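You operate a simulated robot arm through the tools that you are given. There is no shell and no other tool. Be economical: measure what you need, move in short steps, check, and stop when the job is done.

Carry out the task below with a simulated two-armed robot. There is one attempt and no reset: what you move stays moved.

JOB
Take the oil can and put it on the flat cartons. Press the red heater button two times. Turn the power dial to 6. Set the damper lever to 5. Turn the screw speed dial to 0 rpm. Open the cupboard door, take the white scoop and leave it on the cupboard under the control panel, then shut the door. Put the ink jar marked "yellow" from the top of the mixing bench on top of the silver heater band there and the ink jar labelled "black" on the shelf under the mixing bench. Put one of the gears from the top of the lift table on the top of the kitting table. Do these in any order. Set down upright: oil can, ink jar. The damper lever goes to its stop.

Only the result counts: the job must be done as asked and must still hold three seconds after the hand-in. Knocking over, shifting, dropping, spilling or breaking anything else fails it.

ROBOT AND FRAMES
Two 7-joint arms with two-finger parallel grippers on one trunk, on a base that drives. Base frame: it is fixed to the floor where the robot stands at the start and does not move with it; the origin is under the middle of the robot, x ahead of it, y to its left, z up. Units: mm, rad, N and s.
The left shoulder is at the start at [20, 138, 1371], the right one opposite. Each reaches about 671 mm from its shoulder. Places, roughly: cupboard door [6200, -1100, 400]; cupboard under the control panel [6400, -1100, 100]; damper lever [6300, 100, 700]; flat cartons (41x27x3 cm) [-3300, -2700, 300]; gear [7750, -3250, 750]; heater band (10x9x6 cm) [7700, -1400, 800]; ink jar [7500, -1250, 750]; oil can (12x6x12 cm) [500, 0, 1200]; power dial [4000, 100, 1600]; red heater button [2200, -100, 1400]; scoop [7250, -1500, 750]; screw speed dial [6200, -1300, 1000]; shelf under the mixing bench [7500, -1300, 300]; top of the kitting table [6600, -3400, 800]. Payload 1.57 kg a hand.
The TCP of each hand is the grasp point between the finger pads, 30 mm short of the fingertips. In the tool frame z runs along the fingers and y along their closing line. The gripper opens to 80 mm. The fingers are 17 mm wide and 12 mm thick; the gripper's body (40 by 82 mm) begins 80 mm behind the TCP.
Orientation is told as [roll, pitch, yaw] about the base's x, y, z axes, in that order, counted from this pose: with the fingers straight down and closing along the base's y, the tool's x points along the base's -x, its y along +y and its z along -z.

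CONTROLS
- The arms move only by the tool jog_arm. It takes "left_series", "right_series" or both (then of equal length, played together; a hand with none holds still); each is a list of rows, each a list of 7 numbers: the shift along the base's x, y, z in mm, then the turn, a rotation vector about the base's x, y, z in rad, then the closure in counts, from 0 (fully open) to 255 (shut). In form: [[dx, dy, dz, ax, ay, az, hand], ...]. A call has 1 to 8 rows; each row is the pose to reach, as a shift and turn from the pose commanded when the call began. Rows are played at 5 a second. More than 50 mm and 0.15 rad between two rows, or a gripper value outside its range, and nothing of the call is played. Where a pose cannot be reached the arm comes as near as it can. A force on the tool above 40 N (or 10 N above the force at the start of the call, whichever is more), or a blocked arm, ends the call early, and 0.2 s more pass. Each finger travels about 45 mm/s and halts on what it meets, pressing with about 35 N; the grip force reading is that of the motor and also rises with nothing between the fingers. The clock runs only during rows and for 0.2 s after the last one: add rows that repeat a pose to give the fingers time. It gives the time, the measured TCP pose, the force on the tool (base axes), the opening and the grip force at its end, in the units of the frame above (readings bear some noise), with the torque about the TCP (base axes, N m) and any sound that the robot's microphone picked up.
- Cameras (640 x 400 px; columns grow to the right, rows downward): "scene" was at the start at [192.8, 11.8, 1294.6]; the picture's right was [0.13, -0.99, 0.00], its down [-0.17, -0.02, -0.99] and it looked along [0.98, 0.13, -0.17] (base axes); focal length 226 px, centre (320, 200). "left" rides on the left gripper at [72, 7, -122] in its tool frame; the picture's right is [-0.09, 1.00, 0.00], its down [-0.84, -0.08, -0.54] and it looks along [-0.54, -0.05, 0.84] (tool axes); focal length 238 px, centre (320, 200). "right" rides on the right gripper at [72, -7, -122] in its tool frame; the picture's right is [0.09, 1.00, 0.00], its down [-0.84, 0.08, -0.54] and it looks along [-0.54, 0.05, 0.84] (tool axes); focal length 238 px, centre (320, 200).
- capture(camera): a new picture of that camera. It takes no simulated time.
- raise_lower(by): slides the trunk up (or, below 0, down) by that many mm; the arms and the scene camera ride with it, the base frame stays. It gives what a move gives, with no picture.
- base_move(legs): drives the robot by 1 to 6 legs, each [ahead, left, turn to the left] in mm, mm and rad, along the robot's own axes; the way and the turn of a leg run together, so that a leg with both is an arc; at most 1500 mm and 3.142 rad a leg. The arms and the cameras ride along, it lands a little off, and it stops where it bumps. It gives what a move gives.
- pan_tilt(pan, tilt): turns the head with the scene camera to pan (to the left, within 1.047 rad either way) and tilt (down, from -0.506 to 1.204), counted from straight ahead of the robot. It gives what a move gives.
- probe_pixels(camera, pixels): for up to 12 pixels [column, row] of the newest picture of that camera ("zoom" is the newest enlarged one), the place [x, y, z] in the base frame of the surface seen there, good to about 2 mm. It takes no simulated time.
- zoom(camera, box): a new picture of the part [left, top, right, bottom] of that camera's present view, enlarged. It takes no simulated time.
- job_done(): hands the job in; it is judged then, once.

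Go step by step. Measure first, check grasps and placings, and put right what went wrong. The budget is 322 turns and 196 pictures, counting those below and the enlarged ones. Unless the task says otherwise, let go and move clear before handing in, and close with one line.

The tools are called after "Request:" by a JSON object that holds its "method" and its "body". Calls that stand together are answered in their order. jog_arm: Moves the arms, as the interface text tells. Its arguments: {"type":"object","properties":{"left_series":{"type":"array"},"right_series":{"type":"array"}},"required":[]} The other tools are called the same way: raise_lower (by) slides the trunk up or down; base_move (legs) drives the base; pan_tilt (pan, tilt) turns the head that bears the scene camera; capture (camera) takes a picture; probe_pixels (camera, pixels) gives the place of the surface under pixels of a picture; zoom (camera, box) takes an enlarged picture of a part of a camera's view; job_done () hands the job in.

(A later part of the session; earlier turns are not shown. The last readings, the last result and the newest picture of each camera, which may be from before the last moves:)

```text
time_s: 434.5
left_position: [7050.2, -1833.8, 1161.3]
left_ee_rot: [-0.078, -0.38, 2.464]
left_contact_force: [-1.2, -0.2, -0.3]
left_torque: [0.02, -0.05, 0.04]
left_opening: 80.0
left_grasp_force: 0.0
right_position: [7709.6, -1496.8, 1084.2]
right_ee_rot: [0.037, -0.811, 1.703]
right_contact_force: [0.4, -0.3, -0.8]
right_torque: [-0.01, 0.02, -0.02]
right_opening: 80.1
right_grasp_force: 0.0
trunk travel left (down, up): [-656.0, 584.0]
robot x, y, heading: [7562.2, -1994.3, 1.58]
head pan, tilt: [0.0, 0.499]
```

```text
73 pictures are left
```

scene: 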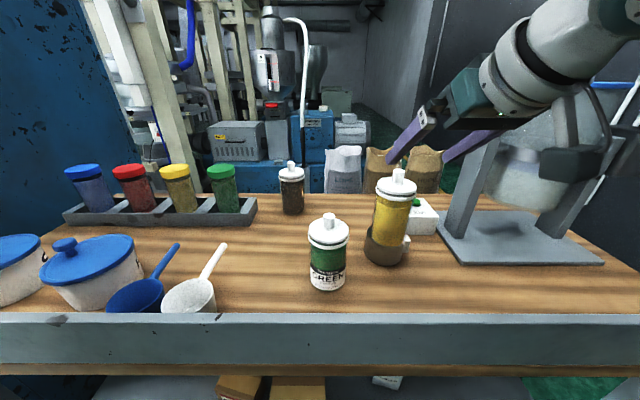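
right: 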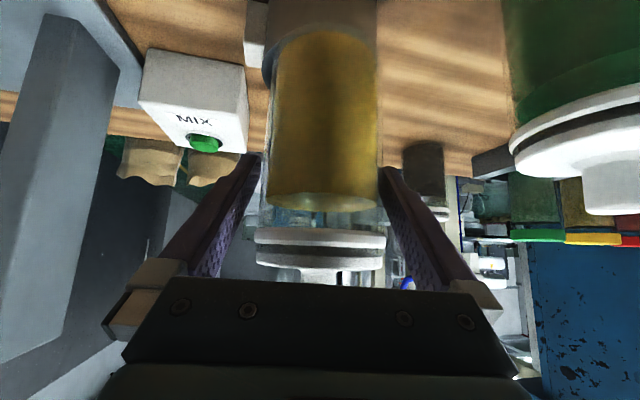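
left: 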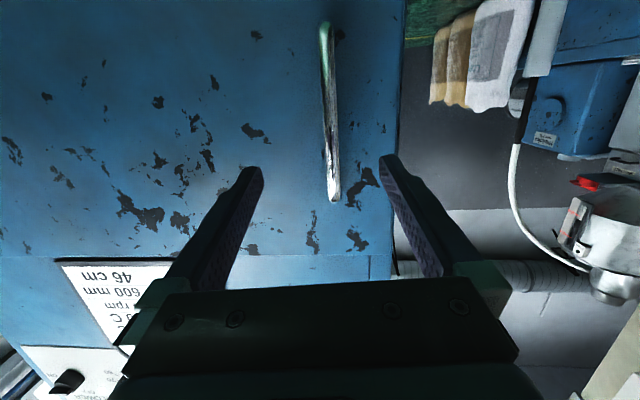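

Yellow jar is upright on the heater band. Now the dark jar: shift the base left and forward with the hand high, then extend over it.

Request:
{"method": "base_move", "body": {"legs": [[0, 234, 0], [192, 0, 0]]}}

Request:
{"method": "jog_arm", "body": {"right_series": [[0, 35, 0, 0, 0, 0, 0], [0, 70, 0, 0, 0, 0, 0], [0, 105, 0, 0, 0, 0, 0], [0, 112, 0, 0, 0, 0, 0]]}}

Request:
{"method": "capture", "body": {"camera": "right"}}

```text
time_s: 437.4
left_position: [6822.9, -1640.7, 1162.0]
left_ee_rot: [-0.079, -0.379, 2.457]
left_contact_force: [-0.1, -0.2, 0.3]
left_torque: [-0.02, 0.04, 0.03]
left_opening: 80.0
left_grasp_force: 0.1
right_position: [7484.9, -1304.4, 1084.5]
right_ee_rot: [0.039, -0.809, 1.697]
right_contact_force: [-0.8, 0.4, 0.0]
right_torque: [0.02, -0.01, 0.03]
right_opening: 80.0
right_grasp_force: 0.0
trunk travel left (down, up): [-656.0, 584.0]
robot x, y, heading: [7334.8, -1798.9, 1.571]
head pan, tilt: [0.0, 0.499]
```

```text
time_s: 438.4
left_position: [6823.2, -1641.0, 1162.4]
left_ee_rot: [-0.078, -0.379, 2.457]
left_contact_force: [-0.9, 0.1, 0.8]
left_torque: [-0.02, 0.0, 0.04]
left_opening: 79.9
left_grasp_force: 0.1
right_position: [7485.1, -1190.6, 1084.7]
right_ee_rot: [0.038, -0.811, 1.698]
right_contact_force: [-0.2, 0.1, 0.7]
right_torque: [0.04, -0.04, 0.0]
right_opening: 80.0
right_grasp_force: 0.1
trunk travel left (down, up): [-656.0, 584.0]
robot x, y, heading: [7336.1, -1804.7, 1.574]
head pan, tilt: [0.0, 0.499]
```

```text
72 pictures are left
```

right: 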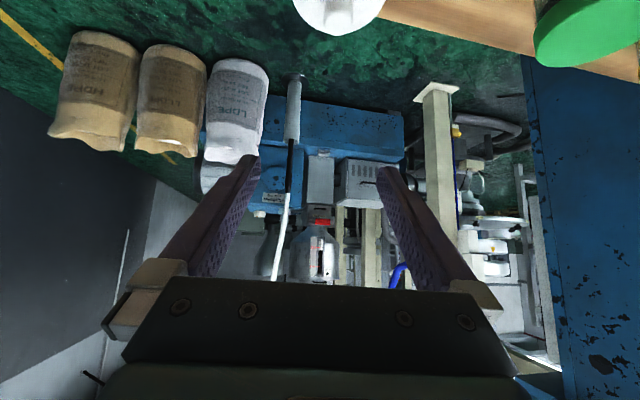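

Request:
{"method": "probe_pixels", "body": {"camera": "right", "pixels": [[338, 20], [338, 5], [305, 8], [375, 8]]}}

```text
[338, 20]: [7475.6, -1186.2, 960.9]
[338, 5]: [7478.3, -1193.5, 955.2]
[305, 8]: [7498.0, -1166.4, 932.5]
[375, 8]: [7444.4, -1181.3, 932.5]
```

Jar axis ≈(7478,−1187). Adjust −7 in x, then lower by trunk and grip.

Request:
{"method": "jog_arm", "body": {"right_series": [[-7, 2, 0, 0, 0, 0, 0], [-7, 2, 0, 0, 0, 0, 0]]}}

Request:
{"method": "raise_lower", "body": {"by": -110}}

Request:
{"method": "capture", "body": {"camera": "right"}}

```text
time_s: 439.0
left_position: [6824.2, -1639.7, 1162.1]
left_ee_rot: [-0.078, -0.38, 2.457]
left_contact_force: [-0.1, -0.1, 0.0]
left_torque: [0.01, 0.01, 0.01]
left_opening: 79.8
left_grasp_force: 0.0
right_position: [7478.1, -1189.6, 1084.7]
right_ee_rot: [0.036, -0.812, 1.699]
right_contact_force: [0.1, -0.4, -0.2]
right_torque: [0.01, -0.01, 0.01]
right_opening: 80.0
right_grasp_force: 0.0
trunk travel left (down, up): [-656.0, 584.0]
robot x, y, heading: [7335.3, -1799.3, 1.566]
head pan, tilt: [0.0, 0.499]
```

```text
time_s: 440.4
left_position: [6823.7, -1639.7, 1052.1]
left_ee_rot: [-0.079, -0.38, 2.458]
left_contact_force: [-0.1, -0.1, 0.6]
left_torque: [0.0, 0.02, -0.02]
left_opening: 79.9
left_grasp_force: 0.0
right_position: [7479.2, -1190.2, 974.5]
right_ee_rot: [0.037, -0.81, 1.698]
right_contact_force: [-0.4, -0.2, 0.3]
right_torque: [0.04, 0.0, 0.01]
right_opening: 80.2
right_grasp_force: 0.1
trunk travel left (down, up): [-546.0, 694.0]
robot x, y, heading: [7337.7, -1801.6, 1.567]
head pan, tilt: [0.0, 0.499]
```

```text
71 pictures are left
```

right: 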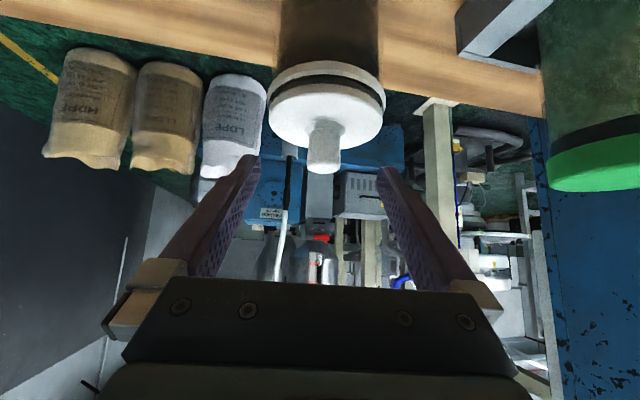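

Slightly off (326 vs 319): shift −4 mm in x, lower 86, close and lift.

Request:
{"method": "jog_arm", "body": {"right_series": [[-4, 0, 0, 0, 0, 0, 0], [-4, 0, 0, 0, 0, 0, 0]]}}

Request:
{"method": "raise_lower", "body": {"by": -86}}

Request:
{"method": "jog_arm", "body": {"right_series": [[0, 0, 0, 0, 0, 0, 120], [0, 0, 0, 0, 0, 0, 255], [0, 0, 0, 0, 0, 0, 255], [0, 0, 0, 0, 0, 0, 255], [0, 0, 15, 0, 0, 0, 255], [0, 0, 30, 0, 0, 0, 255], [0, 0, 30, 0, 0, 0, 255]]}}

```text
time_s: 441.0
left_position: [6822.6, -1639.9, 1052.1]
left_ee_rot: [-0.078, -0.378, 2.461]
left_contact_force: [-0.3, 0.7, 0.5]
left_torque: [-0.02, -0.02, -0.01]
left_opening: 79.7
left_grasp_force: 0.0
right_position: [7475.2, -1191.4, 974.3]
right_ee_rot: [0.038, -0.81, 1.698]
right_contact_force: [-0.7, -0.4, -0.1]
right_torque: [-0.01, 0.0, 0.0]
right_opening: 80.0
right_grasp_force: 0.1
trunk travel left (down, up): [-546.0, 694.0]
robot x, y, heading: [7332.4, -1803.1, 1.569]
head pan, tilt: [0.0, 0.499]
```

```text
time_s: 442.2
left_position: [6823.0, -1641.2, 964.9]
left_ee_rot: [-0.079, -0.379, 2.458]
left_contact_force: [-0.4, -0.1, -0.5]
left_torque: [0.0, 0.0, -0.03]
left_opening: 79.9
left_grasp_force: 0.0
right_position: [7475.0, -1190.8, 887.7]
right_ee_rot: [0.037, -0.809, 1.698]
right_contact_force: [0.9, 0.9, 0.3]
right_torque: [0.0, 0.0, -0.03]
right_opening: 79.8
right_grasp_force: 0.1
trunk travel left (down, up): [-460.0, 780.0]
robot x, y, heading: [7335.3, -1803.7, 1.566]
head pan, tilt: [0.0, 0.499]
```

```text
time_s: 443.8
left_position: [6821.9, -1641.6, 966.1]
left_ee_rot: [-0.08, -0.38, 2.456]
left_contact_force: [-0.2, -0.2, 0.3]
left_torque: [0.01, -0.01, 0.01]
left_opening: 79.8
left_grasp_force: 0.0
right_position: [7474.4, -1189.6, 916.9]
right_ee_rot: [0.036, -0.81, 1.699]
right_contact_force: [0.3, 0.2, -4.3]
right_torque: [-0.05, 0.0, 0.0]
right_opening: 71.9
right_grasp_force: 34.9
trunk travel left (down, up): [-460.0, 780.0]
robot x, y, heading: [7334.0, -1799.0, 1.567]
head pan, tilt: [0.0, 0.499]
```

Dark jar held. Raise, back out beyond the lip, then lower to look at the shelf underneath.

Request:
{"method": "raise_lower", "body": {"by": 110}}

Request:
{"method": "base_move", "body": {"legs": [[-600, 0, 0]]}}

Request:
{"method": "raise_lower", "body": {"by": -400}}

Request:
{"method": "raise_lower", "body": {"by": -140}}

Request:
{"method": "pan_tilt", "body": {"pan": 0, "tilt": 0.15}}

Request:
{"method": "capture", "body": {"camera": "scene"}}

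```text
time_s: 445.2
left_position: [6822.0, -1641.3, 1075.8]
left_ee_rot: [-0.076, -0.377, 2.458]
left_contact_force: [0.8, -1.6, -0.7]
left_torque: [-0.02, 0.0, 0.01]
left_opening: 80.0
left_grasp_force: 0.0
right_position: [7475.0, -1189.8, 1027.7]
right_ee_rot: [0.038, -0.809, 1.7]
right_contact_force: [0.2, -1.0, -4.6]
right_torque: [-0.02, 0.02, -0.02]
right_opening: 71.5
right_grasp_force: 35.2
trunk travel left (down, up): [-570.0, 670.0]
robot x, y, heading: [7331.4, -1802.6, 1.569]
head pan, tilt: [0.0, 0.499]
```

```text
time_s: 448.6
left_position: [6824.9, -2253.1, 1076.2]
left_ee_rot: [-0.077, -0.378, 2.478]
left_contact_force: [0.0, 0.3, 0.8]
left_torque: [-0.01, -0.02, 0.04]
left_opening: 80.1
left_grasp_force: 0.0
right_position: [7467.7, -1789.7, 1027.4]
right_ee_rot: [0.036, -0.811, 1.72]
right_contact_force: [-0.3, -0.1, -4.2]
right_torque: [-0.01, -0.02, 0.0]
right_opening: 71.8
right_grasp_force: 35.1
trunk travel left (down, up): [-570.0, 670.0]
robot x, y, heading: [7342.6, -2401.4, 1.588]
head pan, tilt: [0.0, 0.499]
```

```text
time_s: 452.5
left_position: [6824.5, -2254.7, 676.0]
left_ee_rot: [-0.077, -0.378, 2.48]
left_contact_force: [-0.3, -0.5, 0.0]
left_torque: [0.02, 0.01, 0.0]
left_opening: 79.9
left_grasp_force: 0.1
right_position: [7467.6, -1789.8, 627.3]
right_ee_rot: [0.036, -0.81, 1.719]
right_contact_force: [-0.2, 0.1, -4.4]
right_torque: [-0.05, -0.01, 0.01]
right_opening: 71.8
right_grasp_force: 34.4
trunk travel left (down, up): [-170.0, 1070.0]
robot x, y, heading: [7339.0, -2408.4, 1.589]
head pan, tilt: [0.0, 0.499]
```

```text
time_s: 454.1
left_position: [6824.5, -2253.5, 536.6]
left_ee_rot: [-0.077, -0.379, 2.479]
left_contact_force: [0.2, -0.9, 0.3]
left_torque: [-0.03, -0.02, -0.01]
left_opening: 80.0
left_grasp_force: 0.1
right_position: [7467.1, -1790.3, 486.4]
right_ee_rot: [0.036, -0.809, 1.72]
right_contact_force: [-0.2, -0.2, -4.0]
right_torque: [-0.03, 0.0, 0.0]
right_opening: 71.4
right_grasp_force: 35.3
trunk travel left (down, up): [-30.0, 1210.0]
robot x, y, heading: [7338.3, -2405.5, 1.587]
head pan, tilt: [0.0, 0.499]
```

```text
time_s: 455.0
left_position: [6824.7, -2254.7, 536.0]
left_ee_rot: [-0.078, -0.378, 2.479]
left_contact_force: [0.4, 0.3, 0.7]
left_torque: [-0.03, -0.01, -0.04]
left_opening: 79.8
left_grasp_force: 0.1
right_position: [7467.1, -1790.7, 487.7]
right_ee_rot: [0.036, -0.81, 1.719]
right_contact_force: [-0.3, -0.4, -4.5]
right_torque: [-0.01, 0.02, 0.0]
right_opening: 71.8
right_grasp_force: 35.4
trunk travel left (down, up): [-30.0, 1210.0]
robot x, y, heading: [7335.5, -2404.8, 1.594]
head pan, tilt: [0.0, 0.15]
```

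```text
70 pictures are left
```

scene: 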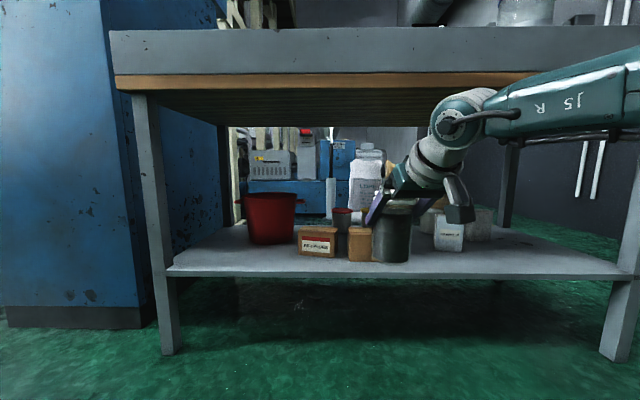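

Request:
{"method": "probe_pixels", "body": {"camera": "scene", "pixels": [[220, 262], [300, 268], [350, 271], [440, 268], [550, 262], [318, 245], [360, 250], [450, 235], [485, 225], [270, 215], [330, 85], [165, 250]]}}

Request:
{"method": "zoom", "body": {"camera": "scene", "box": [280, 130, 580, 290]}}

```text
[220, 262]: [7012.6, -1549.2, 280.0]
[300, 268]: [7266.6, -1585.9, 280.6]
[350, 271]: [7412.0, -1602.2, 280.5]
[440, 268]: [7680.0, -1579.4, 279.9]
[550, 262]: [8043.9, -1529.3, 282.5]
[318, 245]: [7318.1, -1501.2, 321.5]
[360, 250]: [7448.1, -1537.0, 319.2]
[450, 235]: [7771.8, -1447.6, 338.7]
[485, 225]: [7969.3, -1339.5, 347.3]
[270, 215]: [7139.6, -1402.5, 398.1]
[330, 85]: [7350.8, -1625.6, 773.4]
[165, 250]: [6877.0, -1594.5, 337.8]
```

```text
2.13 times, centred on (430, 210) of scene
```

zoom: 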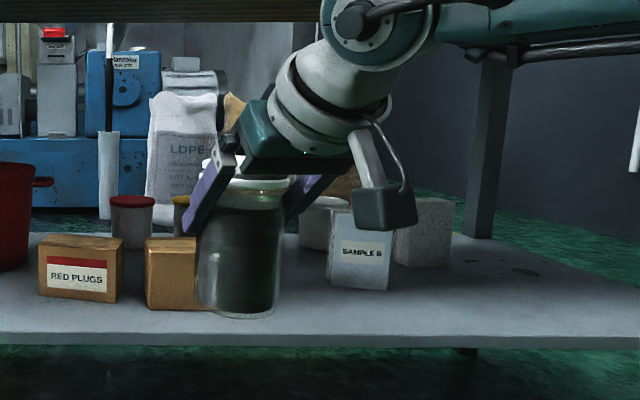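

Shelf top z=280, front edge y≈−1610; a free spot is around x=7610, y=−1520. Lower the jar a bit, then drive in under the bench.

Request:
{"method": "jog_arm", "body": {"right_series": [[0, 0, -25, 0, 0, 0, 255], [0, 0, -50, 0, 0, 0, 255], [0, 0, -65, 0, 0, 0, 255], [0, 0, -65, 0, 0, 0, 255]]}}

Request:
{"method": "base_move", "body": {"legs": [[0, -137, -0.02], [270, 0, 0]]}}

Request:
{"method": "capture", "body": {"camera": "scene"}}

```text
time_s: 456.0
left_position: [6826.6, -2254.0, 535.9]
left_ee_rot: [-0.076, -0.377, 2.481]
left_contact_force: [-0.3, 0.2, 0.3]
left_torque: [0.02, 0.01, 0.03]
left_opening: 80.1
left_grasp_force: 0.0
right_position: [7469.0, -1791.2, 424.0]
right_ee_rot: [0.036, -0.809, 1.721]
right_contact_force: [0.2, 0.4, -4.3]
right_torque: [0.03, 0.0, 0.02]
right_opening: 71.8
right_grasp_force: 35.1
trunk travel left (down, up): [-30.0, 1210.0]
robot x, y, heading: [7338.1, -2406.2, 1.59]
head pan, tilt: [0.0, 0.15]
```

```text
time_s: 458.8
left_position: [6967.7, -1979.2, 535.6]
left_ee_rot: [-0.077, -0.377, 2.453]
left_contact_force: [0.6, -0.2, 0.0]
left_torque: [0.05, 0.0, 0.0]
left_opening: 80.1
left_grasp_force: 0.1
right_position: [7624.1, -1534.5, 423.7]
right_ee_rot: [0.036, -0.809, 1.691]
right_contact_force: [-0.3, 0.7, -4.5]
right_torque: [0.0, 0.01, -0.03]
right_opening: 71.9
right_grasp_force: 35.0
trunk travel left (down, up): [-30.0, 1210.0]
robot x, y, heading: [7480.1, -2140.7, 1.56]
head pan, tilt: [0.0, 0.15]
```

```text
68 pictures are left
```

scene: 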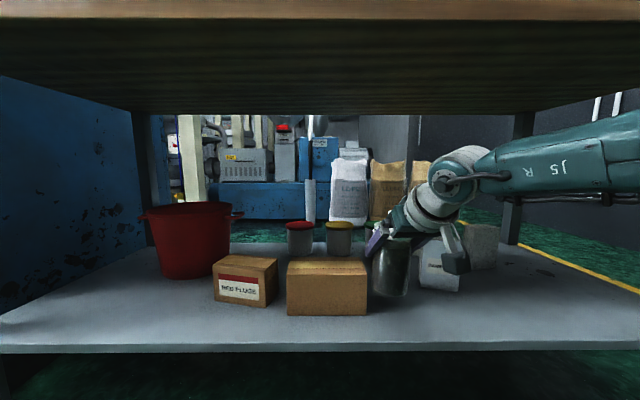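

Request:
{"method": "probe_pixels", "body": {"camera": "scene", "pixels": [[366, 290], [366, 268], [425, 270], [440, 285], [395, 270], [385, 310], [420, 240]]}}

```text
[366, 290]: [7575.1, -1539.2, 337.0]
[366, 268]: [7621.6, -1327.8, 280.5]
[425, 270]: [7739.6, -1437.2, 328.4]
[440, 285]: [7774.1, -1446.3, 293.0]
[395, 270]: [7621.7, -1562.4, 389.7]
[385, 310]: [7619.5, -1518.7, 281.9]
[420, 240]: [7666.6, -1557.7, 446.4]
```

The box's edge is at x=7575, too close; shift right 38 mm and lower.

Request:
{"method": "base_move", "body": {"legs": [[0, -38, 0]]}}

Request:
{"method": "jog_arm", "body": {"right_series": [[0, 0, -20, 0, 0, 0, 255], [0, 0, -40, 0, 0, 0, 255], [0, 0, -50, 0, 0, 0, 255], [0, 0, -54, 0, 0, 0, 255], [0, 0, -54, 0, 0, 0, 255]]}}

Request:
{"method": "jog_arm", "body": {"right_series": [[0, 0, -3, 0, 0, 0, 255], [0, 0, -5, 0, 0, 0, 255]]}}

```text
time_s: 459.6
left_position: [7000.1, -1978.5, 537.7]
left_ee_rot: [-0.075, -0.381, 2.451]
left_contact_force: [0.5, 0.4, -0.2]
left_torque: [0.03, -0.03, 0.01]
left_opening: 80.0
left_grasp_force: 0.1
right_position: [7652.7, -1532.4, 423.0]
right_ee_rot: [0.043, -0.809, 1.689]
right_contact_force: [-0.7, -0.3, -4.1]
right_torque: [-0.04, -0.02, -0.06]
right_opening: 71.9
right_grasp_force: 34.7
trunk travel left (down, up): [-30.0, 1210.0]
robot x, y, heading: [7515.8, -2143.6, 1.561]
head pan, tilt: [0.0, 0.15]
```

```text
time_s: 460.8
left_position: [7004.6, -1979.1, 536.6]
left_ee_rot: [-0.075, -0.38, 2.454]
left_contact_force: [-0.1, -0.2, -0.5]
left_torque: [-0.01, -0.01, -0.01]
left_opening: 79.9
left_grasp_force: 0.1
right_position: [7659.3, -1534.0, 370.4]
right_ee_rot: [0.041, -0.808, 1.695]
right_contact_force: [0.5, 0.3, -5.2]
right_torque: [-0.04, -0.02, 0.02]
right_opening: 71.8
right_grasp_force: 34.8
trunk travel left (down, up): [-30.0, 1210.0]
robot x, y, heading: [7512.9, -2141.0, 1.562]
head pan, tilt: [0.0, 0.15]
```

```text
time_s: 461.4
left_position: [7004.0, -1978.3, 535.7]
left_ee_rot: [-0.078, -0.378, 2.454]
left_contact_force: [-0.4, 0.6, 0.5]
left_torque: [0.01, -0.03, 0.02]
left_opening: 80.3
left_grasp_force: 0.0
right_position: [7660.1, -1534.3, 372.1]
right_ee_rot: [0.037, -0.811, 1.695]
right_contact_force: [0.4, 0.4, -4.5]
right_torque: [-0.04, 0.03, 0.0]
right_opening: 71.6
right_grasp_force: 34.6
right hand out of reach, approached as far as the arm can: row 1, 2
trunk travel left (down, up): [-30.0, 1210.0]
robot x, y, heading: [7515.2, -2141.8, 1.569]
head pan, tilt: [0.0, 0.15]
```

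Arm limit reached; use the trunk for the last few mm.

Request:
{"method": "raise_lower", "body": {"by": -5}}

```text
time_s: 462.0
left_position: [7005.9, -1978.2, 530.7]
left_ee_rot: [-0.077, -0.379, 2.454]
left_contact_force: [0.7, -0.1, 0.0]
left_torque: [0.0, -0.03, 0.01]
left_opening: 80.1
left_grasp_force: 0.0
right_position: [7659.1, -1530.7, 370.2]
right_ee_rot: [0.034, -0.817, 1.697]
right_contact_force: [-1.9, -8.5, 22.2]
right_torque: [-0.32, -0.8, -0.34]
right_opening: 71.8
right_grasp_force: 35.2
trunk travel left (down, up): [-25.0, 1215.0]
robot x, y, heading: [7514.4, -2141.1, 1.561]
head pan, tilt: [0.0, 0.15]
```

Contact. Ease up 2 mm, open, and withdraw.

Request:
{"method": "raise_lower", "body": {"by": 2}}

Request:
{"method": "jog_arm", "body": {"right_series": [[0, 0, 0, 0, 0, 0, 200], [0, 0, 0, 0, 0, 0, 0], [0, 0, 0, 0, 0, 0, 0], [0, 0, 0, 0, 0, 0, 0], [0, -15, 0, 0, 0, 0, 0], [0, -35, 0, 0, 0, 0, 0], [0, -65, 3, 0, 0, 0, 0], [0, -100, 5, 0, 0, 0, 0]]}}

Request:
{"method": "base_move", "body": {"legs": [[-250, 0, 0]]}}

Request:
{"method": "capture", "body": {"camera": "scene"}}

```text
time_s: 462.5
left_position: [7005.8, -1976.3, 533.3]
left_ee_rot: [-0.079, -0.378, 2.454]
left_contact_force: [0.0, 0.2, -0.3]
left_torque: [-0.01, 0.0, -0.02]
left_opening: 79.7
left_grasp_force: 0.0
right_position: [7659.0, -1532.1, 369.4]
right_ee_rot: [0.038, -0.814, 1.695]
right_contact_force: [-1.1, -3.4, 16.5]
right_torque: [0.13, -0.44, -0.06]
right_opening: 71.7
right_grasp_force: 35.1
trunk travel left (down, up): [-27.0, 1213.0]
robot x, y, heading: [7517.5, -2142.6, 1.57]
head pan, tilt: [0.0, 0.15]
```

```text
time_s: 464.3
left_position: [7006.6, -1979.5, 533.7]
left_ee_rot: [-0.076, -0.378, 2.452]
left_contact_force: [-0.4, -0.4, -0.3]
left_torque: [0.0, 0.01, -0.01]
left_opening: 79.8
left_grasp_force: 0.1
right_position: [7661.6, -1633.2, 376.0]
right_ee_rot: [0.036, -0.81, 1.693]
right_contact_force: [0.5, 0.6, 0.0]
right_torque: [0.01, -0.02, 0.01]
right_opening: 79.8
right_grasp_force: 0.1
trunk travel left (down, up): [-27.0, 1213.0]
robot x, y, heading: [7519.3, -2141.1, 1.563]
head pan, tilt: [0.0, 0.15]
```

```text
time_s: 466.1
left_position: [7006.0, -2226.3, 533.1]
left_ee_rot: [-0.077, -0.379, 2.452]
left_contact_force: [-0.1, -0.3, 0.0]
left_torque: [0.03, 0.01, -0.03]
left_opening: 80.2
left_grasp_force: 0.0
right_position: [7659.6, -1882.4, 377.5]
right_ee_rot: [0.037, -0.813, 1.693]
right_contact_force: [-0.8, -0.3, 0.0]
right_torque: [0.0, -0.02, -0.06]
right_opening: 80.0
right_grasp_force: 0.0
trunk travel left (down, up): [-27.0, 1213.0]
robot x, y, heading: [7514.8, -2392.9, 1.563]
head pan, tilt: [0.0, 0.15]
```

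```text
67 pictures are left
```

scene: 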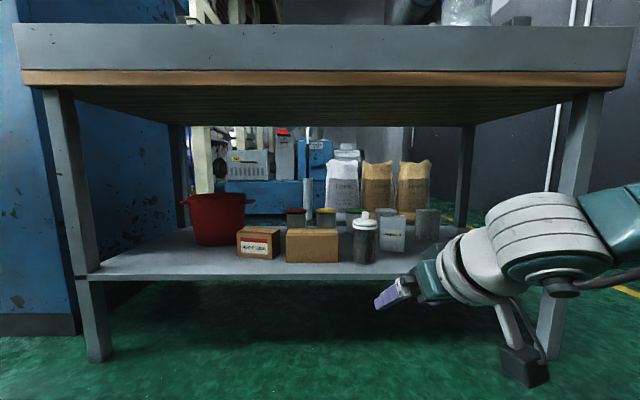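

The black jar stands on the shelf. Next, the gear: raise the trunk, turn to face the south tables and look.

Request:
{"method": "raise_lower", "body": {"by": 400}}

Request:
{"method": "raise_lower", "body": {"by": 200}}

Request:
{"method": "base_move", "body": {"legs": [[0, 0, 1.57], [0, 0, 1.57]]}}

Request:
{"method": "pan_tilt", "body": {"pan": 0, "tilt": 0.4}}

Request:
{"method": "capture", "body": {"camera": "scene"}}

```text
time_s: 470.0
left_position: [7003.7, -2230.5, 932.1]
left_ee_rot: [-0.078, -0.377, 2.452]
left_contact_force: [0.3, 0.3, 0.0]
left_torque: [0.0, 0.01, 0.01]
left_opening: 80.2
left_grasp_force: 0.0
right_position: [7659.4, -1885.3, 775.5]
right_ee_rot: [0.036, -0.809, 1.693]
right_contact_force: [0.8, -0.1, 0.2]
right_torque: [-0.01, -0.01, -0.01]
right_opening: 79.9
right_grasp_force: 0.1
trunk travel left (down, up): [-427.0, 813.0]
robot x, y, heading: [7515.5, -2395.3, 1.563]
head pan, tilt: [0.0, 0.15]
```

```text
time_s: 472.1
left_position: [7003.8, -2229.3, 1132.2]
left_ee_rot: [-0.079, -0.377, 2.451]
left_contact_force: [-0.4, 0.4, -0.5]
left_torque: [0.01, -0.02, 0.0]
left_opening: 80.1
left_grasp_force: 0.1
right_position: [7660.5, -1884.3, 975.8]
right_ee_rot: [0.038, -0.811, 1.692]
right_contact_force: [0.0, 0.7, 0.6]
right_torque: [0.01, 0.02, 0.06]
right_opening: 80.0
right_grasp_force: 0.1
trunk travel left (down, up): [-627.0, 613.0]
robot x, y, heading: [7511.6, -2395.3, 1.562]
head pan, tilt: [0.0, 0.15]
```

```text
time_s: 480.1
left_position: [8017.2, -2577.8, 1132.8]
left_ee_rot: [-0.08, -0.378, -0.727]
left_contact_force: [0.1, 0.5, -0.1]
left_torque: [0.0, -0.01, 0.0]
left_opening: 80.0
left_grasp_force: 0.0
right_position: [7348.1, -2897.1, 976.0]
right_ee_rot: [0.037, -0.809, -1.488]
right_contact_force: [0.1, -0.3, 0.2]
right_torque: [0.01, -0.01, -0.01]
right_opening: 80.2
right_grasp_force: 0.1
trunk travel left (down, up): [-627.0, 613.0]
robot x, y, heading: [7515.0, -2394.0, -1.617]
head pan, tilt: [0.0, 0.15]
```

```text
time_s: 480.9
left_position: [8017.4, -2578.6, 1133.5]
left_ee_rot: [-0.079, -0.379, -0.728]
left_contact_force: [0.0, 0.6, 0.3]
left_torque: [-0.05, -0.02, 0.01]
left_opening: 80.0
left_grasp_force: 0.1
right_position: [7347.5, -2898.5, 975.9]
right_ee_rot: [0.037, -0.811, -1.489]
right_contact_force: [-0.1, 0.3, 0.8]
right_torque: [0.0, 0.01, -0.04]
right_opening: 80.1
right_grasp_force: 0.0
trunk travel left (down, up): [-627.0, 613.0]
robot x, y, heading: [7512.4, -2393.7, -1.617]
head pan, tilt: [0.0, 0.4]
```

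```text
66 pictures are left
```

scene: 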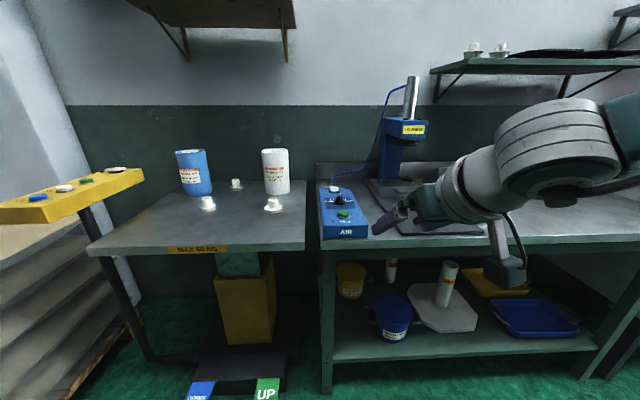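

Request:
{"method": "zoom", "body": {"camera": "scene", "box": [160, 140, 320, 260]}}

Request:
{"method": "probe_pixels", "body": {"camera": "scene", "pixels": [[207, 200], [207, 208], [236, 182], [273, 201], [273, 208], [265, 230], [193, 170], [275, 170], [300, 245], [335, 215], [380, 232], [500, 240]]}}

```text
3.33 times, centred on (240, 200) of scene
```

zoom: 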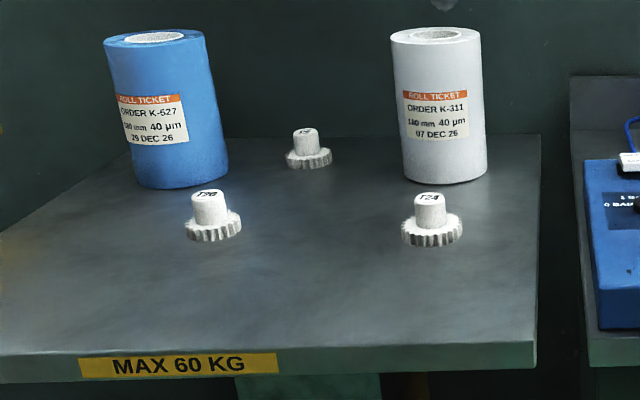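

```text
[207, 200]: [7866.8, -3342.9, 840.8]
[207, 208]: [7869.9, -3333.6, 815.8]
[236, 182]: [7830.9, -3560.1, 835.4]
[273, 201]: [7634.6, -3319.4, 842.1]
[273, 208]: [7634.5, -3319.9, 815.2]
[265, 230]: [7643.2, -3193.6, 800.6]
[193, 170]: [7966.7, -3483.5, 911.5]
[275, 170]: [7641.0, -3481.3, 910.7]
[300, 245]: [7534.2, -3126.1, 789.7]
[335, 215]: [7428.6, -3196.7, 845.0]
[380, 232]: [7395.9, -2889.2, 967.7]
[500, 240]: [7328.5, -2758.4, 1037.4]
```

Request:
{"method": "probe_pixels", "body": {"camera": "scene", "pixels": [[70, 200], [135, 180], [10, 215], [100, 250], [30, 260], [215, 20]]}}

Request:
{"method": "base_move", "body": {"legs": [[0, 0, 0.046], [0, 283, 0]]}}

```text
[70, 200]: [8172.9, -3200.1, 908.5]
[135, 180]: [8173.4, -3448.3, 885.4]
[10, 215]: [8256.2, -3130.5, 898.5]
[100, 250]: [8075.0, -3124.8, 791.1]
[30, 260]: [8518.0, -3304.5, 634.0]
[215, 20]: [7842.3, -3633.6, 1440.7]
```

```text
time_s: 483.2
left_position: [8308.9, -2553.8, 1133.6]
left_ee_rot: [-0.079, -0.378, -0.68]
left_contact_force: [0.2, 0.5, -0.4]
left_torque: [0.03, 0.0, -0.01]
left_opening: 79.9
left_grasp_force: 0.1
right_position: [7657.5, -2904.8, 977.2]
right_ee_rot: [0.037, -0.811, -1.437]
right_contact_force: [-0.4, -1.0, 0.6]
right_torque: [0.0, -0.01, 0.03]
right_opening: 80.1
right_grasp_force: 0.1
trunk travel left (down, up): [-627.0, 613.0]
robot x, y, heading: [7796.0, -2395.5, -1.574]
head pan, tilt: [0.0, 0.4]
```

Request:
{"method": "base_move", "body": {"legs": [[340, -23, 0]]}}

Request:
{"method": "jog_arm", "body": {"right_series": [[0, -25, 0, 0, 0, 0, 60], [0, -50, 0, 0, 0, 0, 60], [0, -78, 0, 0, 0, 0, 60], [0, -78, 0, 0, 0, 0, 60]]}}

Request:
{"method": "capture", "body": {"camera": "right"}}

```text
time_s: 485.5
left_position: [8283.3, -2897.8, 1132.4]
left_ee_rot: [-0.079, -0.377, -0.686]
left_contact_force: [0.3, -0.1, 0.8]
left_torque: [0.02, 0.0, -0.01]
left_opening: 80.0
left_grasp_force: 0.1
right_position: [7630.5, -3246.8, 976.2]
right_ee_rot: [0.036, -0.811, -1.445]
right_contact_force: [-0.5, 0.5, -0.6]
right_torque: [-0.02, -0.03, -0.01]
right_opening: 80.1
right_grasp_force: 0.1
trunk travel left (down, up): [-627.0, 613.0]
robot x, y, heading: [7773.2, -2733.1, -1.571]
head pan, tilt: [0.0, 0.4]
```

```text
time_s: 486.5
left_position: [8284.4, -2898.3, 1132.0]
left_ee_rot: [-0.079, -0.376, -0.685]
left_contact_force: [0.0, -0.3, -0.1]
left_torque: [-0.02, 0.0, 0.05]
left_opening: 79.8
left_grasp_force: 0.1
right_position: [7631.0, -3324.7, 973.9]
right_ee_rot: [0.038, -0.811, -1.441]
right_contact_force: [0.2, 0.0, -0.1]
right_torque: [0.01, 0.04, 0.0]
right_opening: 61.4
right_grasp_force: 0.0
trunk travel left (down, up): [-627.0, 613.0]
robot x, y, heading: [7774.0, -2735.9, -1.574]
head pan, tilt: [0.0, 0.4]
```

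```text
64 pictures are left
```

right: 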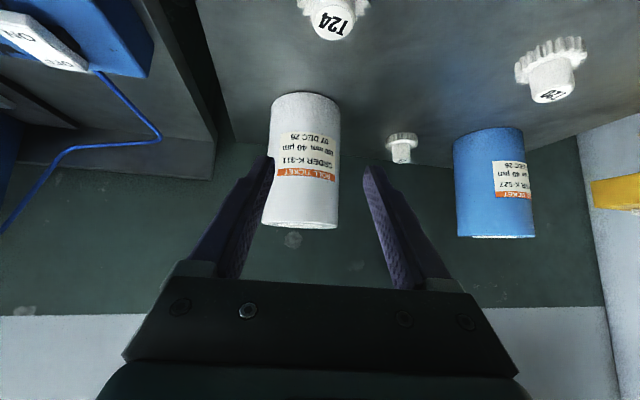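

Request:
{"method": "probe_pixels", "body": {"camera": "right", "pixels": [[332, 25], [318, 20], [348, 22], [332, 36], [305, 5], [360, 5]]}}

```text
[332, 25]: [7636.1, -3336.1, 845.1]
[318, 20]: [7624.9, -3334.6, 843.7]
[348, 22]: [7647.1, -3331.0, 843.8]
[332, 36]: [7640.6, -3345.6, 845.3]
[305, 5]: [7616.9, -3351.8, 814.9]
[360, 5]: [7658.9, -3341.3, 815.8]
```

Hub top z≈845, axis ≈(7636,−3334). Adjust and lower so the fingertips straddle the hub above the gear plate.

Request:
{"method": "jog_arm", "body": {"right_series": [[3, 4, 0, 0, 0, 0, 60], [3, 4, 0, 0, 0, 0, 60]]}}

Request:
{"method": "raise_lower", "body": {"by": -130}}

Request:
{"method": "capture", "body": {"camera": "right"}}

```text
time_s: 487.1
left_position: [8282.9, -2897.7, 1133.7]
left_ee_rot: [-0.079, -0.376, -0.686]
left_contact_force: [-0.3, 0.1, 0.8]
left_torque: [-0.02, -0.02, 0.01]
left_opening: 80.2
left_grasp_force: 0.2
right_position: [7631.2, -3321.4, 975.1]
right_ee_rot: [0.036, -0.807, -1.446]
right_contact_force: [0.1, 0.5, 0.1]
right_torque: [-0.02, -0.03, 0.02]
right_opening: 61.0
right_grasp_force: 0.1
trunk travel left (down, up): [-627.0, 613.0]
robot x, y, heading: [7772.3, -2733.8, -1.576]
head pan, tilt: [0.0, 0.4]
```

```text
time_s: 488.7
left_position: [8284.8, -2899.2, 1002.5]
left_ee_rot: [-0.079, -0.377, -0.686]
left_contact_force: [-0.2, 0.0, -0.3]
left_torque: [0.01, -0.02, 0.0]
left_opening: 80.2
left_grasp_force: 0.1
right_position: [7632.7, -3320.8, 843.8]
right_ee_rot: [0.037, -0.811, -1.446]
right_contact_force: [-0.5, 0.3, -0.1]
right_torque: [0.03, 0.02, 0.0]
right_opening: 61.3
right_grasp_force: 0.0
trunk travel left (down, up): [-497.0, 743.0]
robot x, y, heading: [7769.6, -2734.9, -1.579]
head pan, tilt: [0.0, 0.4]
```

```text
63 pictures are left
```

right: 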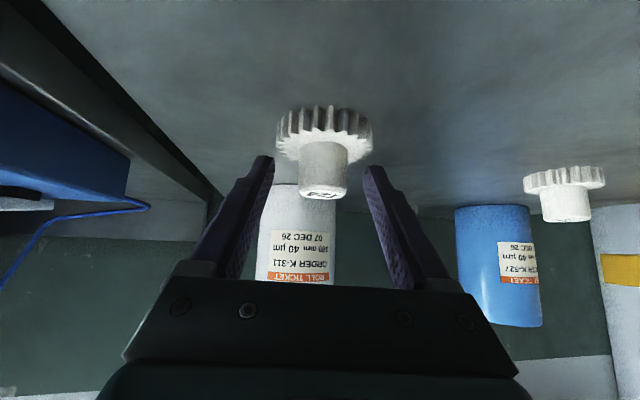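

The hub sits right between the fingertips. Close and lift.

Request:
{"method": "jog_arm", "body": {"right_series": [[0, -3, 0, 0, 0, 0, 150], [0, -3, 0, 0, 0, 0, 255], [0, -3, 0, 0, 0, 0, 255], [0, -3, 0, 0, 0, 0, 255], [0, -3, 0, 0, 0, 0, 255], [0, -3, 20, 0, 0, 0, 255], [0, -3, 45, 0, 0, 0, 255], [0, -3, 45, 0, 0, 0, 255]]}}

Request:
{"method": "capture", "body": {"camera": "right"}}

```text
time_s: 490.5
left_position: [8284.9, -2898.0, 1003.3]
left_ee_rot: [-0.079, -0.376, -0.683]
left_contact_force: [-0.1, -0.7, 0.4]
left_torque: [0.0, 0.01, 0.01]
left_opening: 80.0
left_grasp_force: 0.1
right_position: [7632.2, -3324.3, 889.1]
right_ee_rot: [0.037, -0.809, -1.444]
right_contact_force: [-0.3, 0.6, -1.5]
right_torque: [0.02, 0.0, -0.01]
right_opening: 30.1
right_grasp_force: 35.3
trunk travel left (down, up): [-497.0, 743.0]
robot x, y, heading: [7775.1, -2736.0, -1.574]
head pan, tilt: [0.0, 0.4]
```

```text
62 pictures are left
```

right: 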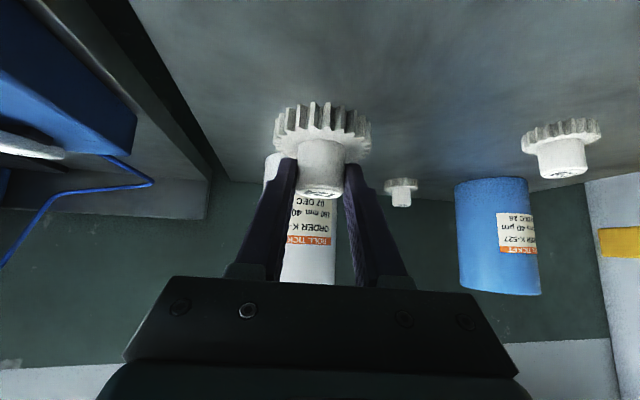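

Gear T24 is held (30 mm). Raise, back out, slide right toward the kitting table and look.

Request:
{"method": "raise_lower", "body": {"by": 160}}

Request:
{"method": "base_move", "body": {"legs": [[-250, 0, 0], [0, -1000, 0]]}}

Request:
{"method": "capture", "body": {"camera": "scene"}}

```text
time_s: 492.3
left_position: [8283.8, -2898.5, 1162.7]
left_ee_rot: [-0.078, -0.377, -0.684]
left_contact_force: [0.4, 0.3, -1.0]
left_torque: [0.01, -0.02, 0.0]
left_opening: 80.0
left_grasp_force: 0.1
right_position: [7632.7, -3324.5, 1049.1]
right_ee_rot: [0.035, -0.811, -1.444]
right_contact_force: [0.5, -0.7, -1.1]
right_torque: [0.01, 0.0, -0.03]
right_opening: 30.0
right_grasp_force: 35.2
trunk travel left (down, up): [-657.0, 583.0]
robot x, y, heading: [7771.7, -2736.6, -1.577]
head pan, tilt: [0.0, 0.4]
```

```text
time_s: 499.1
left_position: [7257.9, -2638.0, 1162.3]
left_ee_rot: [-0.078, -0.377, -0.671]
left_contact_force: [0.6, 0.0, -0.6]
left_torque: [-0.01, 0.01, 0.0]
left_opening: 80.0
left_grasp_force: 0.2
right_position: [6613.5, -3073.4, 1048.1]
right_ee_rot: [0.038, -0.81, -1.431]
right_contact_force: [-0.1, 0.0, -0.7]
right_torque: [-0.04, 0.0, -0.02]
right_opening: 30.1
right_grasp_force: 35.0
trunk travel left (down, up): [-657.0, 583.0]
robot x, y, heading: [6743.5, -2479.2, -1.557]
head pan, tilt: [0.0, 0.4]
```

```text
61 pictures are left
```

scene: 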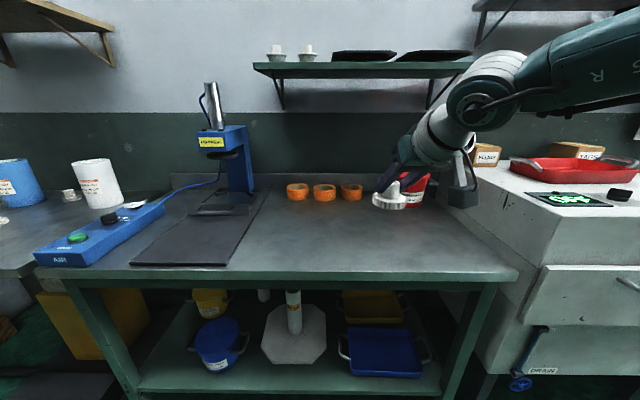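

Request:
{"method": "probe_pixels", "body": {"camera": "scene", "pixels": [[505, 268], [75, 272], [380, 250], [330, 195], [395, 205], [560, 205], [430, 260], [440, 215], [240, 195]]}}

```text
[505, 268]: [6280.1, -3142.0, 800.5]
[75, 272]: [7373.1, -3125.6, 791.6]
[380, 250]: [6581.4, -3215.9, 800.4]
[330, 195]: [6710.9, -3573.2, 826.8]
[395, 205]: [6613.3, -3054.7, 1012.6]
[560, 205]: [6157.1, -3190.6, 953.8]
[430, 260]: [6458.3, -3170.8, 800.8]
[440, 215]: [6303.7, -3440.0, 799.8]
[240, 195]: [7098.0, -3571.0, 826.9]
```

The green table's top (z 800) is free around (6590,−3330). Drive in, lower, and set the gear down.

Request:
{"method": "base_move", "body": {"legs": [[255, 0, 0]]}}

Request:
{"method": "raise_lower", "body": {"by": -185}}

Request:
{"method": "capture", "body": {"camera": "right"}}

```text
time_s: 500.9
left_position: [7262.3, -2891.4, 1161.9]
left_ee_rot: [-0.076, -0.378, -0.667]
left_contact_force: [-0.5, -0.4, -0.3]
left_torque: [0.02, 0.01, 0.03]
left_opening: 80.1
left_grasp_force: 0.0
right_position: [6619.2, -3328.5, 1049.0]
right_ee_rot: [0.037, -0.811, -1.426]
right_contact_force: [0.0, 0.4, -1.1]
right_torque: [0.0, -0.01, 0.0]
right_opening: 29.7
right_grasp_force: 34.9
trunk travel left (down, up): [-657.0, 583.0]
robot x, y, heading: [6750.5, -2736.2, -1.551]
head pan, tilt: [0.0, 0.4]
```

```text
time_s: 502.9
left_position: [7261.0, -2892.0, 977.7]
left_ee_rot: [-0.076, -0.377, -0.667]
left_contact_force: [-0.4, -0.9, 0.1]
left_torque: [0.01, 0.0, 0.0]
left_opening: 80.1
left_grasp_force: 0.0
right_position: [6617.7, -3329.8, 863.9]
right_ee_rot: [0.035, -0.809, -1.429]
right_contact_force: [-0.2, 0.4, -0.8]
right_torque: [-0.03, 0.02, 0.02]
right_opening: 29.9
right_grasp_force: 35.3
trunk travel left (down, up): [-472.0, 768.0]
robot x, y, heading: [6744.5, -2735.9, -1.556]
head pan, tilt: [0.0, 0.4]
```

```text
60 pictures are left
```

right: 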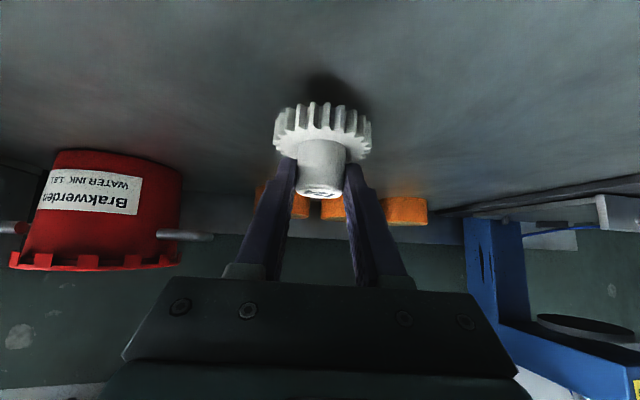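

Clear all round. Lower the last 20 mm, watching force.

Request:
{"method": "raise_lower", "body": {"by": -17}}

Request:
{"method": "jog_arm", "body": {"right_series": [[0, 0, -3, 0, 0, 0, 255], [0, 0, -5, 0, 0, 0, 255]]}}

```text
time_s: 503.6
left_position: [7263.4, -2891.9, 961.5]
left_ee_rot: [-0.076, -0.376, -0.668]
left_contact_force: [0.3, 0.3, -0.5]
left_torque: [0.0, -0.03, -0.01]
left_opening: 80.2
left_grasp_force: 0.1
right_position: [6616.9, -3328.6, 847.2]
right_ee_rot: [0.038, -0.81, -1.428]
right_contact_force: [0.5, 0.4, -1.1]
right_torque: [-0.01, -0.03, -0.02]
right_opening: 30.1
right_grasp_force: 34.6
trunk travel left (down, up): [-455.0, 785.0]
robot x, y, heading: [6748.8, -2736.9, -1.562]
head pan, tilt: [0.0, 0.4]
```

```text
time_s: 504.2
left_position: [7260.7, -2891.8, 961.5]
left_ee_rot: [-0.078, -0.376, -0.667]
left_contact_force: [0.1, -0.9, 0.7]
left_torque: [0.03, -0.03, -0.01]
left_opening: 80.0
left_grasp_force: 0.1
right_position: [6617.9, -3330.3, 846.1]
right_ee_rot: [0.04, -0.815, -1.426]
right_contact_force: [0.1, 7.4, 20.2]
right_torque: [0.16, 0.46, -0.15]
right_opening: 30.0
right_grasp_force: 35.1
trunk travel left (down, up): [-455.0, 785.0]
robot x, y, heading: [6749.6, -2735.3, -1.558]
head pan, tilt: [0.0, 0.4]
```

Contact (20 N). Ease up, release, lift away and look.

Request:
{"method": "jog_arm", "body": {"right_series": [[0, 0, 3, 0, 0, 0, 255], [0, 0, 3, 0, 0, 0, 150], [0, 0, 3, 0, 0, 0, 60], [0, 0, 3, 0, 0, 0, 60], [0, 10, 20, 0, 0, 0, 60], [0, 20, 50, 0, 0, 0, 60], [0, 20, 90, 0, 0, 0, 60]]}}

Request:
{"method": "capture", "body": {"camera": "right"}}

```text
time_s: 505.8
left_position: [7262.1, -2891.1, 960.2]
left_ee_rot: [-0.079, -0.376, -0.667]
left_contact_force: [-0.6, 0.1, -0.2]
left_torque: [0.0, 0.0, 0.01]
left_opening: 80.0
left_grasp_force: 0.0
right_position: [6619.3, -3308.2, 931.5]
right_ee_rot: [0.038, -0.809, -1.426]
right_contact_force: [-0.6, -0.2, -0.5]
right_torque: [-0.02, -0.01, -0.03]
right_opening: 61.2
right_grasp_force: 0.0
trunk travel left (down, up): [-455.0, 785.0]
robot x, y, heading: [6744.9, -2734.8, -1.557]
head pan, tilt: [0.0, 0.4]
```

```text
59 pictures are left
```

right: 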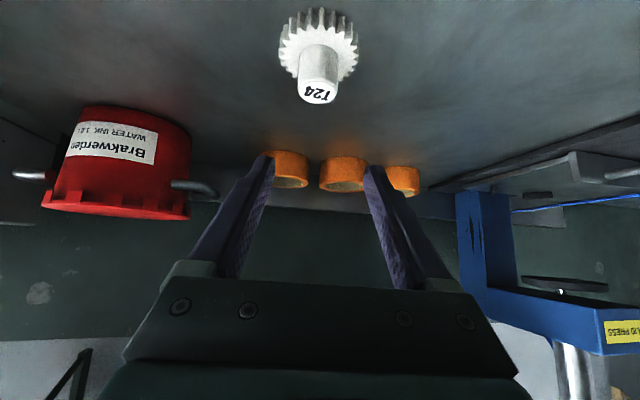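

The gear is on the kitting table. Now for the scoop: back off, turn to face the mixing bench again and position before the scoop.

Request:
{"method": "raise_lower", "body": {"by": 200}}

Request:
{"method": "base_move", "body": {"legs": [[-330, 0, 0], [0, 0, 1.565], [0, 0, 1.565]]}}

Request:
{"method": "base_move", "body": {"legs": [[0, -503, 0], [290, 0, 0]]}}

Request:
{"method": "pan_tilt", "body": {"pan": 0.0, "tilt": 0.7}}

Request:
{"method": "capture", "body": {"camera": "scene"}}

```text
time_s: 507.9
left_position: [7261.8, -2891.8, 1160.1]
left_ee_rot: [-0.077, -0.375, -0.667]
left_contact_force: [0.3, -0.6, 0.5]
left_torque: [0.02, -0.04, 0.04]
left_opening: 79.8
left_grasp_force: 0.1
right_position: [6619.1, -3308.3, 1131.5]
right_ee_rot: [0.037, -0.81, -1.426]
right_contact_force: [0.0, -0.5, -1.1]
right_torque: [-0.02, -0.05, 0.01]
right_opening: 61.1
right_grasp_force: 0.1
trunk travel left (down, up): [-655.0, 585.0]
robot x, y, heading: [6752.2, -2737.0, -1.555]
head pan, tilt: [0.0, 0.4]
```

```text
time_s: 517.6
left_position: [6236.9, -2235.7, 1161.0]
left_ee_rot: [-0.079, -0.377, 2.429]
left_contact_force: [-1.0, -0.2, 0.0]
left_torque: [0.0, 0.01, 0.0]
left_opening: 79.9
left_grasp_force: 0.0
right_position: [6897.9, -1847.1, 1129.5]
right_ee_rot: [0.035, -0.809, 1.669]
right_contact_force: [-1.5, -0.4, -0.5]
right_torque: [-0.02, 0.0, -0.01]
right_opening: 61.3
right_grasp_force: 0.1
trunk travel left (down, up): [-655.0, 585.0]
robot x, y, heading: [6741.6, -2410.6, 1.542]
head pan, tilt: [0.0, 0.4]
```

```text
time_s: 522.1
left_position: [6738.6, -1957.7, 1159.8]
left_ee_rot: [-0.076, -0.377, 2.422]
left_contact_force: [-0.2, 0.5, 0.6]
left_torque: [0.0, -0.01, 0.02]
left_opening: 79.9
left_grasp_force: 0.0
right_position: [7401.2, -1573.6, 1130.4]
right_ee_rot: [0.037, -0.812, 1.662]
right_contact_force: [-0.2, -0.6, 0.0]
right_torque: [0.0, -0.04, 0.03]
right_opening: 61.3
right_grasp_force: 0.1
trunk travel left (down, up): [-655.0, 585.0]
robot x, y, heading: [7242.8, -2135.2, 1.533]
head pan, tilt: [0.0, 0.4]
```

```text
time_s: 523.0
left_position: [6737.8, -1959.4, 1159.1]
left_ee_rot: [-0.076, -0.377, 2.422]
left_contact_force: [0.5, -0.2, 0.7]
left_torque: [0.0, -0.02, -0.01]
left_opening: 79.9
left_grasp_force: 0.1
right_position: [7399.9, -1573.7, 1129.8]
right_ee_rot: [0.034, -0.812, 1.664]
right_contact_force: [0.3, -0.8, -0.2]
right_torque: [0.02, -0.01, 0.02]
right_opening: 61.2
right_grasp_force: 0.1
trunk travel left (down, up): [-655.0, 585.0]
robot x, y, heading: [7240.4, -2140.7, 1.535]
head pan, tilt: [0.0, 0.7]
```

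```text
58 pictures are left
```

scene: 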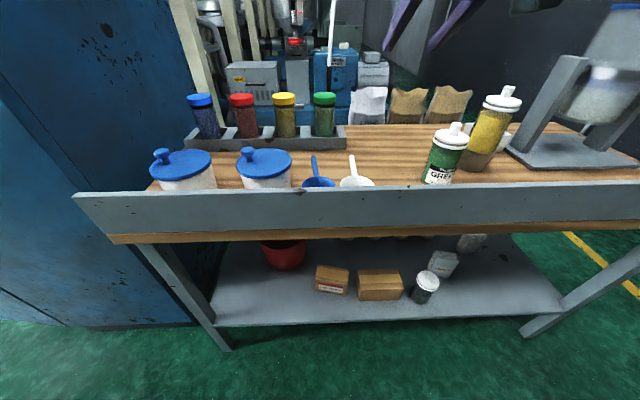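

The lip hides the scoop; raise the trunk to look over it from above.

Request:
{"method": "raise_lower", "body": {"by": 400}}

Request:
{"method": "zoom", "body": {"camera": "scene", "box": [230, 160, 470, 360]}}

```text
time_s: 526.8
left_position: [6736.9, -1958.1, 1561.0]
left_ee_rot: [-0.077, -0.377, 2.422]
left_contact_force: [-0.6, 0.8, -0.8]
left_torque: [-0.03, 0.0, -0.02]
left_opening: 80.3
left_grasp_force: 0.0
right_position: [7400.9, -1573.7, 1530.4]
right_ee_rot: [0.035, -0.811, 1.663]
right_contact_force: [0.1, -0.3, 0.4]
right_torque: [0.03, 0.01, 0.03]
right_opening: 61.4
right_grasp_force: 0.1
trunk travel left (down, up): [-1055.0, 185.0]
robot x, y, heading: [7241.3, -2139.0, 1.533]
head pan, tilt: [0.0, 0.7]
```

```text
2.00 times, centred on (350, 260) of scene
```

zoom: 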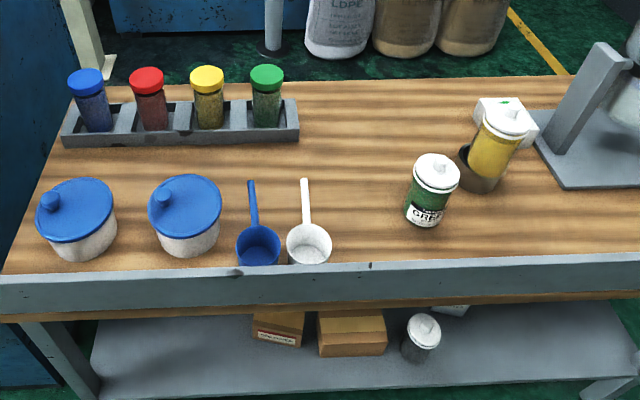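

Request:
{"method": "probe_pixels", "body": {"camera": "zoom", "pixels": [[288, 244], [330, 244], [309, 225], [309, 246], [305, 210], [304, 183], [326, 233], [280, 244], [258, 246], [320, 262], [309, 256]]}}

```text
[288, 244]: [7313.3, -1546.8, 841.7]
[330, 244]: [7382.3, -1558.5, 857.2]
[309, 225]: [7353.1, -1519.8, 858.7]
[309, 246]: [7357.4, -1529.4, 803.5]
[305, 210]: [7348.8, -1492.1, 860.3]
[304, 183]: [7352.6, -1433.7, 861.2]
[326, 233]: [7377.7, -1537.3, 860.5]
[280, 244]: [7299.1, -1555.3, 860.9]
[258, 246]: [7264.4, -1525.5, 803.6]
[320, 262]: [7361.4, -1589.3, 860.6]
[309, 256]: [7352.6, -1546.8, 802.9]
```

White scoop: bowl centre ≈(7349,−1555), rim radius 34, rim z 860, bottom z 803. I'll pinch the bowl's right wall (x≈7384) with a near-vertical hand (pitch −0.4), which clears the lip. Adjusting stance and hand.

Request:
{"method": "base_move", "body": {"legs": [[98, 0, 0.037]]}}

Request:
{"method": "jog_arm", "body": {"right_series": [[0, -20, 0, -0.1, 0, -0.03, 127], [0, -40, 0, -0.2, 0, -0.06, 127], [0, -60, 0, -0.3, 0, -0.1, 127], [0, -80, 0, -0.41, 0, -0.13, 127], [0, -85, 0, -0.41, 0, -0.13, 127]]}}

```text
time_s: 527.9
left_position: [6731.9, -1879.4, 1560.3]
left_ee_rot: [-0.076, -0.377, 2.462]
left_contact_force: [-0.2, -0.4, 0.2]
left_torque: [0.0, 0.0, 0.01]
left_opening: 79.8
left_grasp_force: 0.1
right_position: [7381.0, -1468.7, 1530.4]
right_ee_rot: [0.037, -0.811, 1.703]
right_contact_force: [0.0, 0.0, 0.1]
right_torque: [0.0, -0.03, 0.01]
right_opening: 61.3
right_grasp_force: 0.0
trunk travel left (down, up): [-1055.0, 185.0]
robot x, y, heading: [7247.0, -2039.2, 1.575]
head pan, tilt: [0.0, 0.7]
```

```text
time_s: 529.1
left_position: [6732.9, -1879.7, 1559.6]
left_ee_rot: [-0.077, -0.375, 2.464]
left_contact_force: [-0.1, -0.8, -0.4]
left_torque: [-0.01, 0.01, -0.02]
left_opening: 79.7
left_grasp_force: 0.1
right_position: [7380.7, -1555.0, 1530.6]
right_ee_rot: [0.067, -0.4, 1.555]
right_contact_force: [-0.5, 0.3, -0.9]
right_torque: [0.03, -0.01, 0.0]
right_opening: 40.2
right_grasp_force: 0.0
trunk travel left (down, up): [-1055.0, 185.0]
robot x, y, heading: [7247.0, -2039.3, 1.576]
head pan, tilt: [0.0, 0.7]
```

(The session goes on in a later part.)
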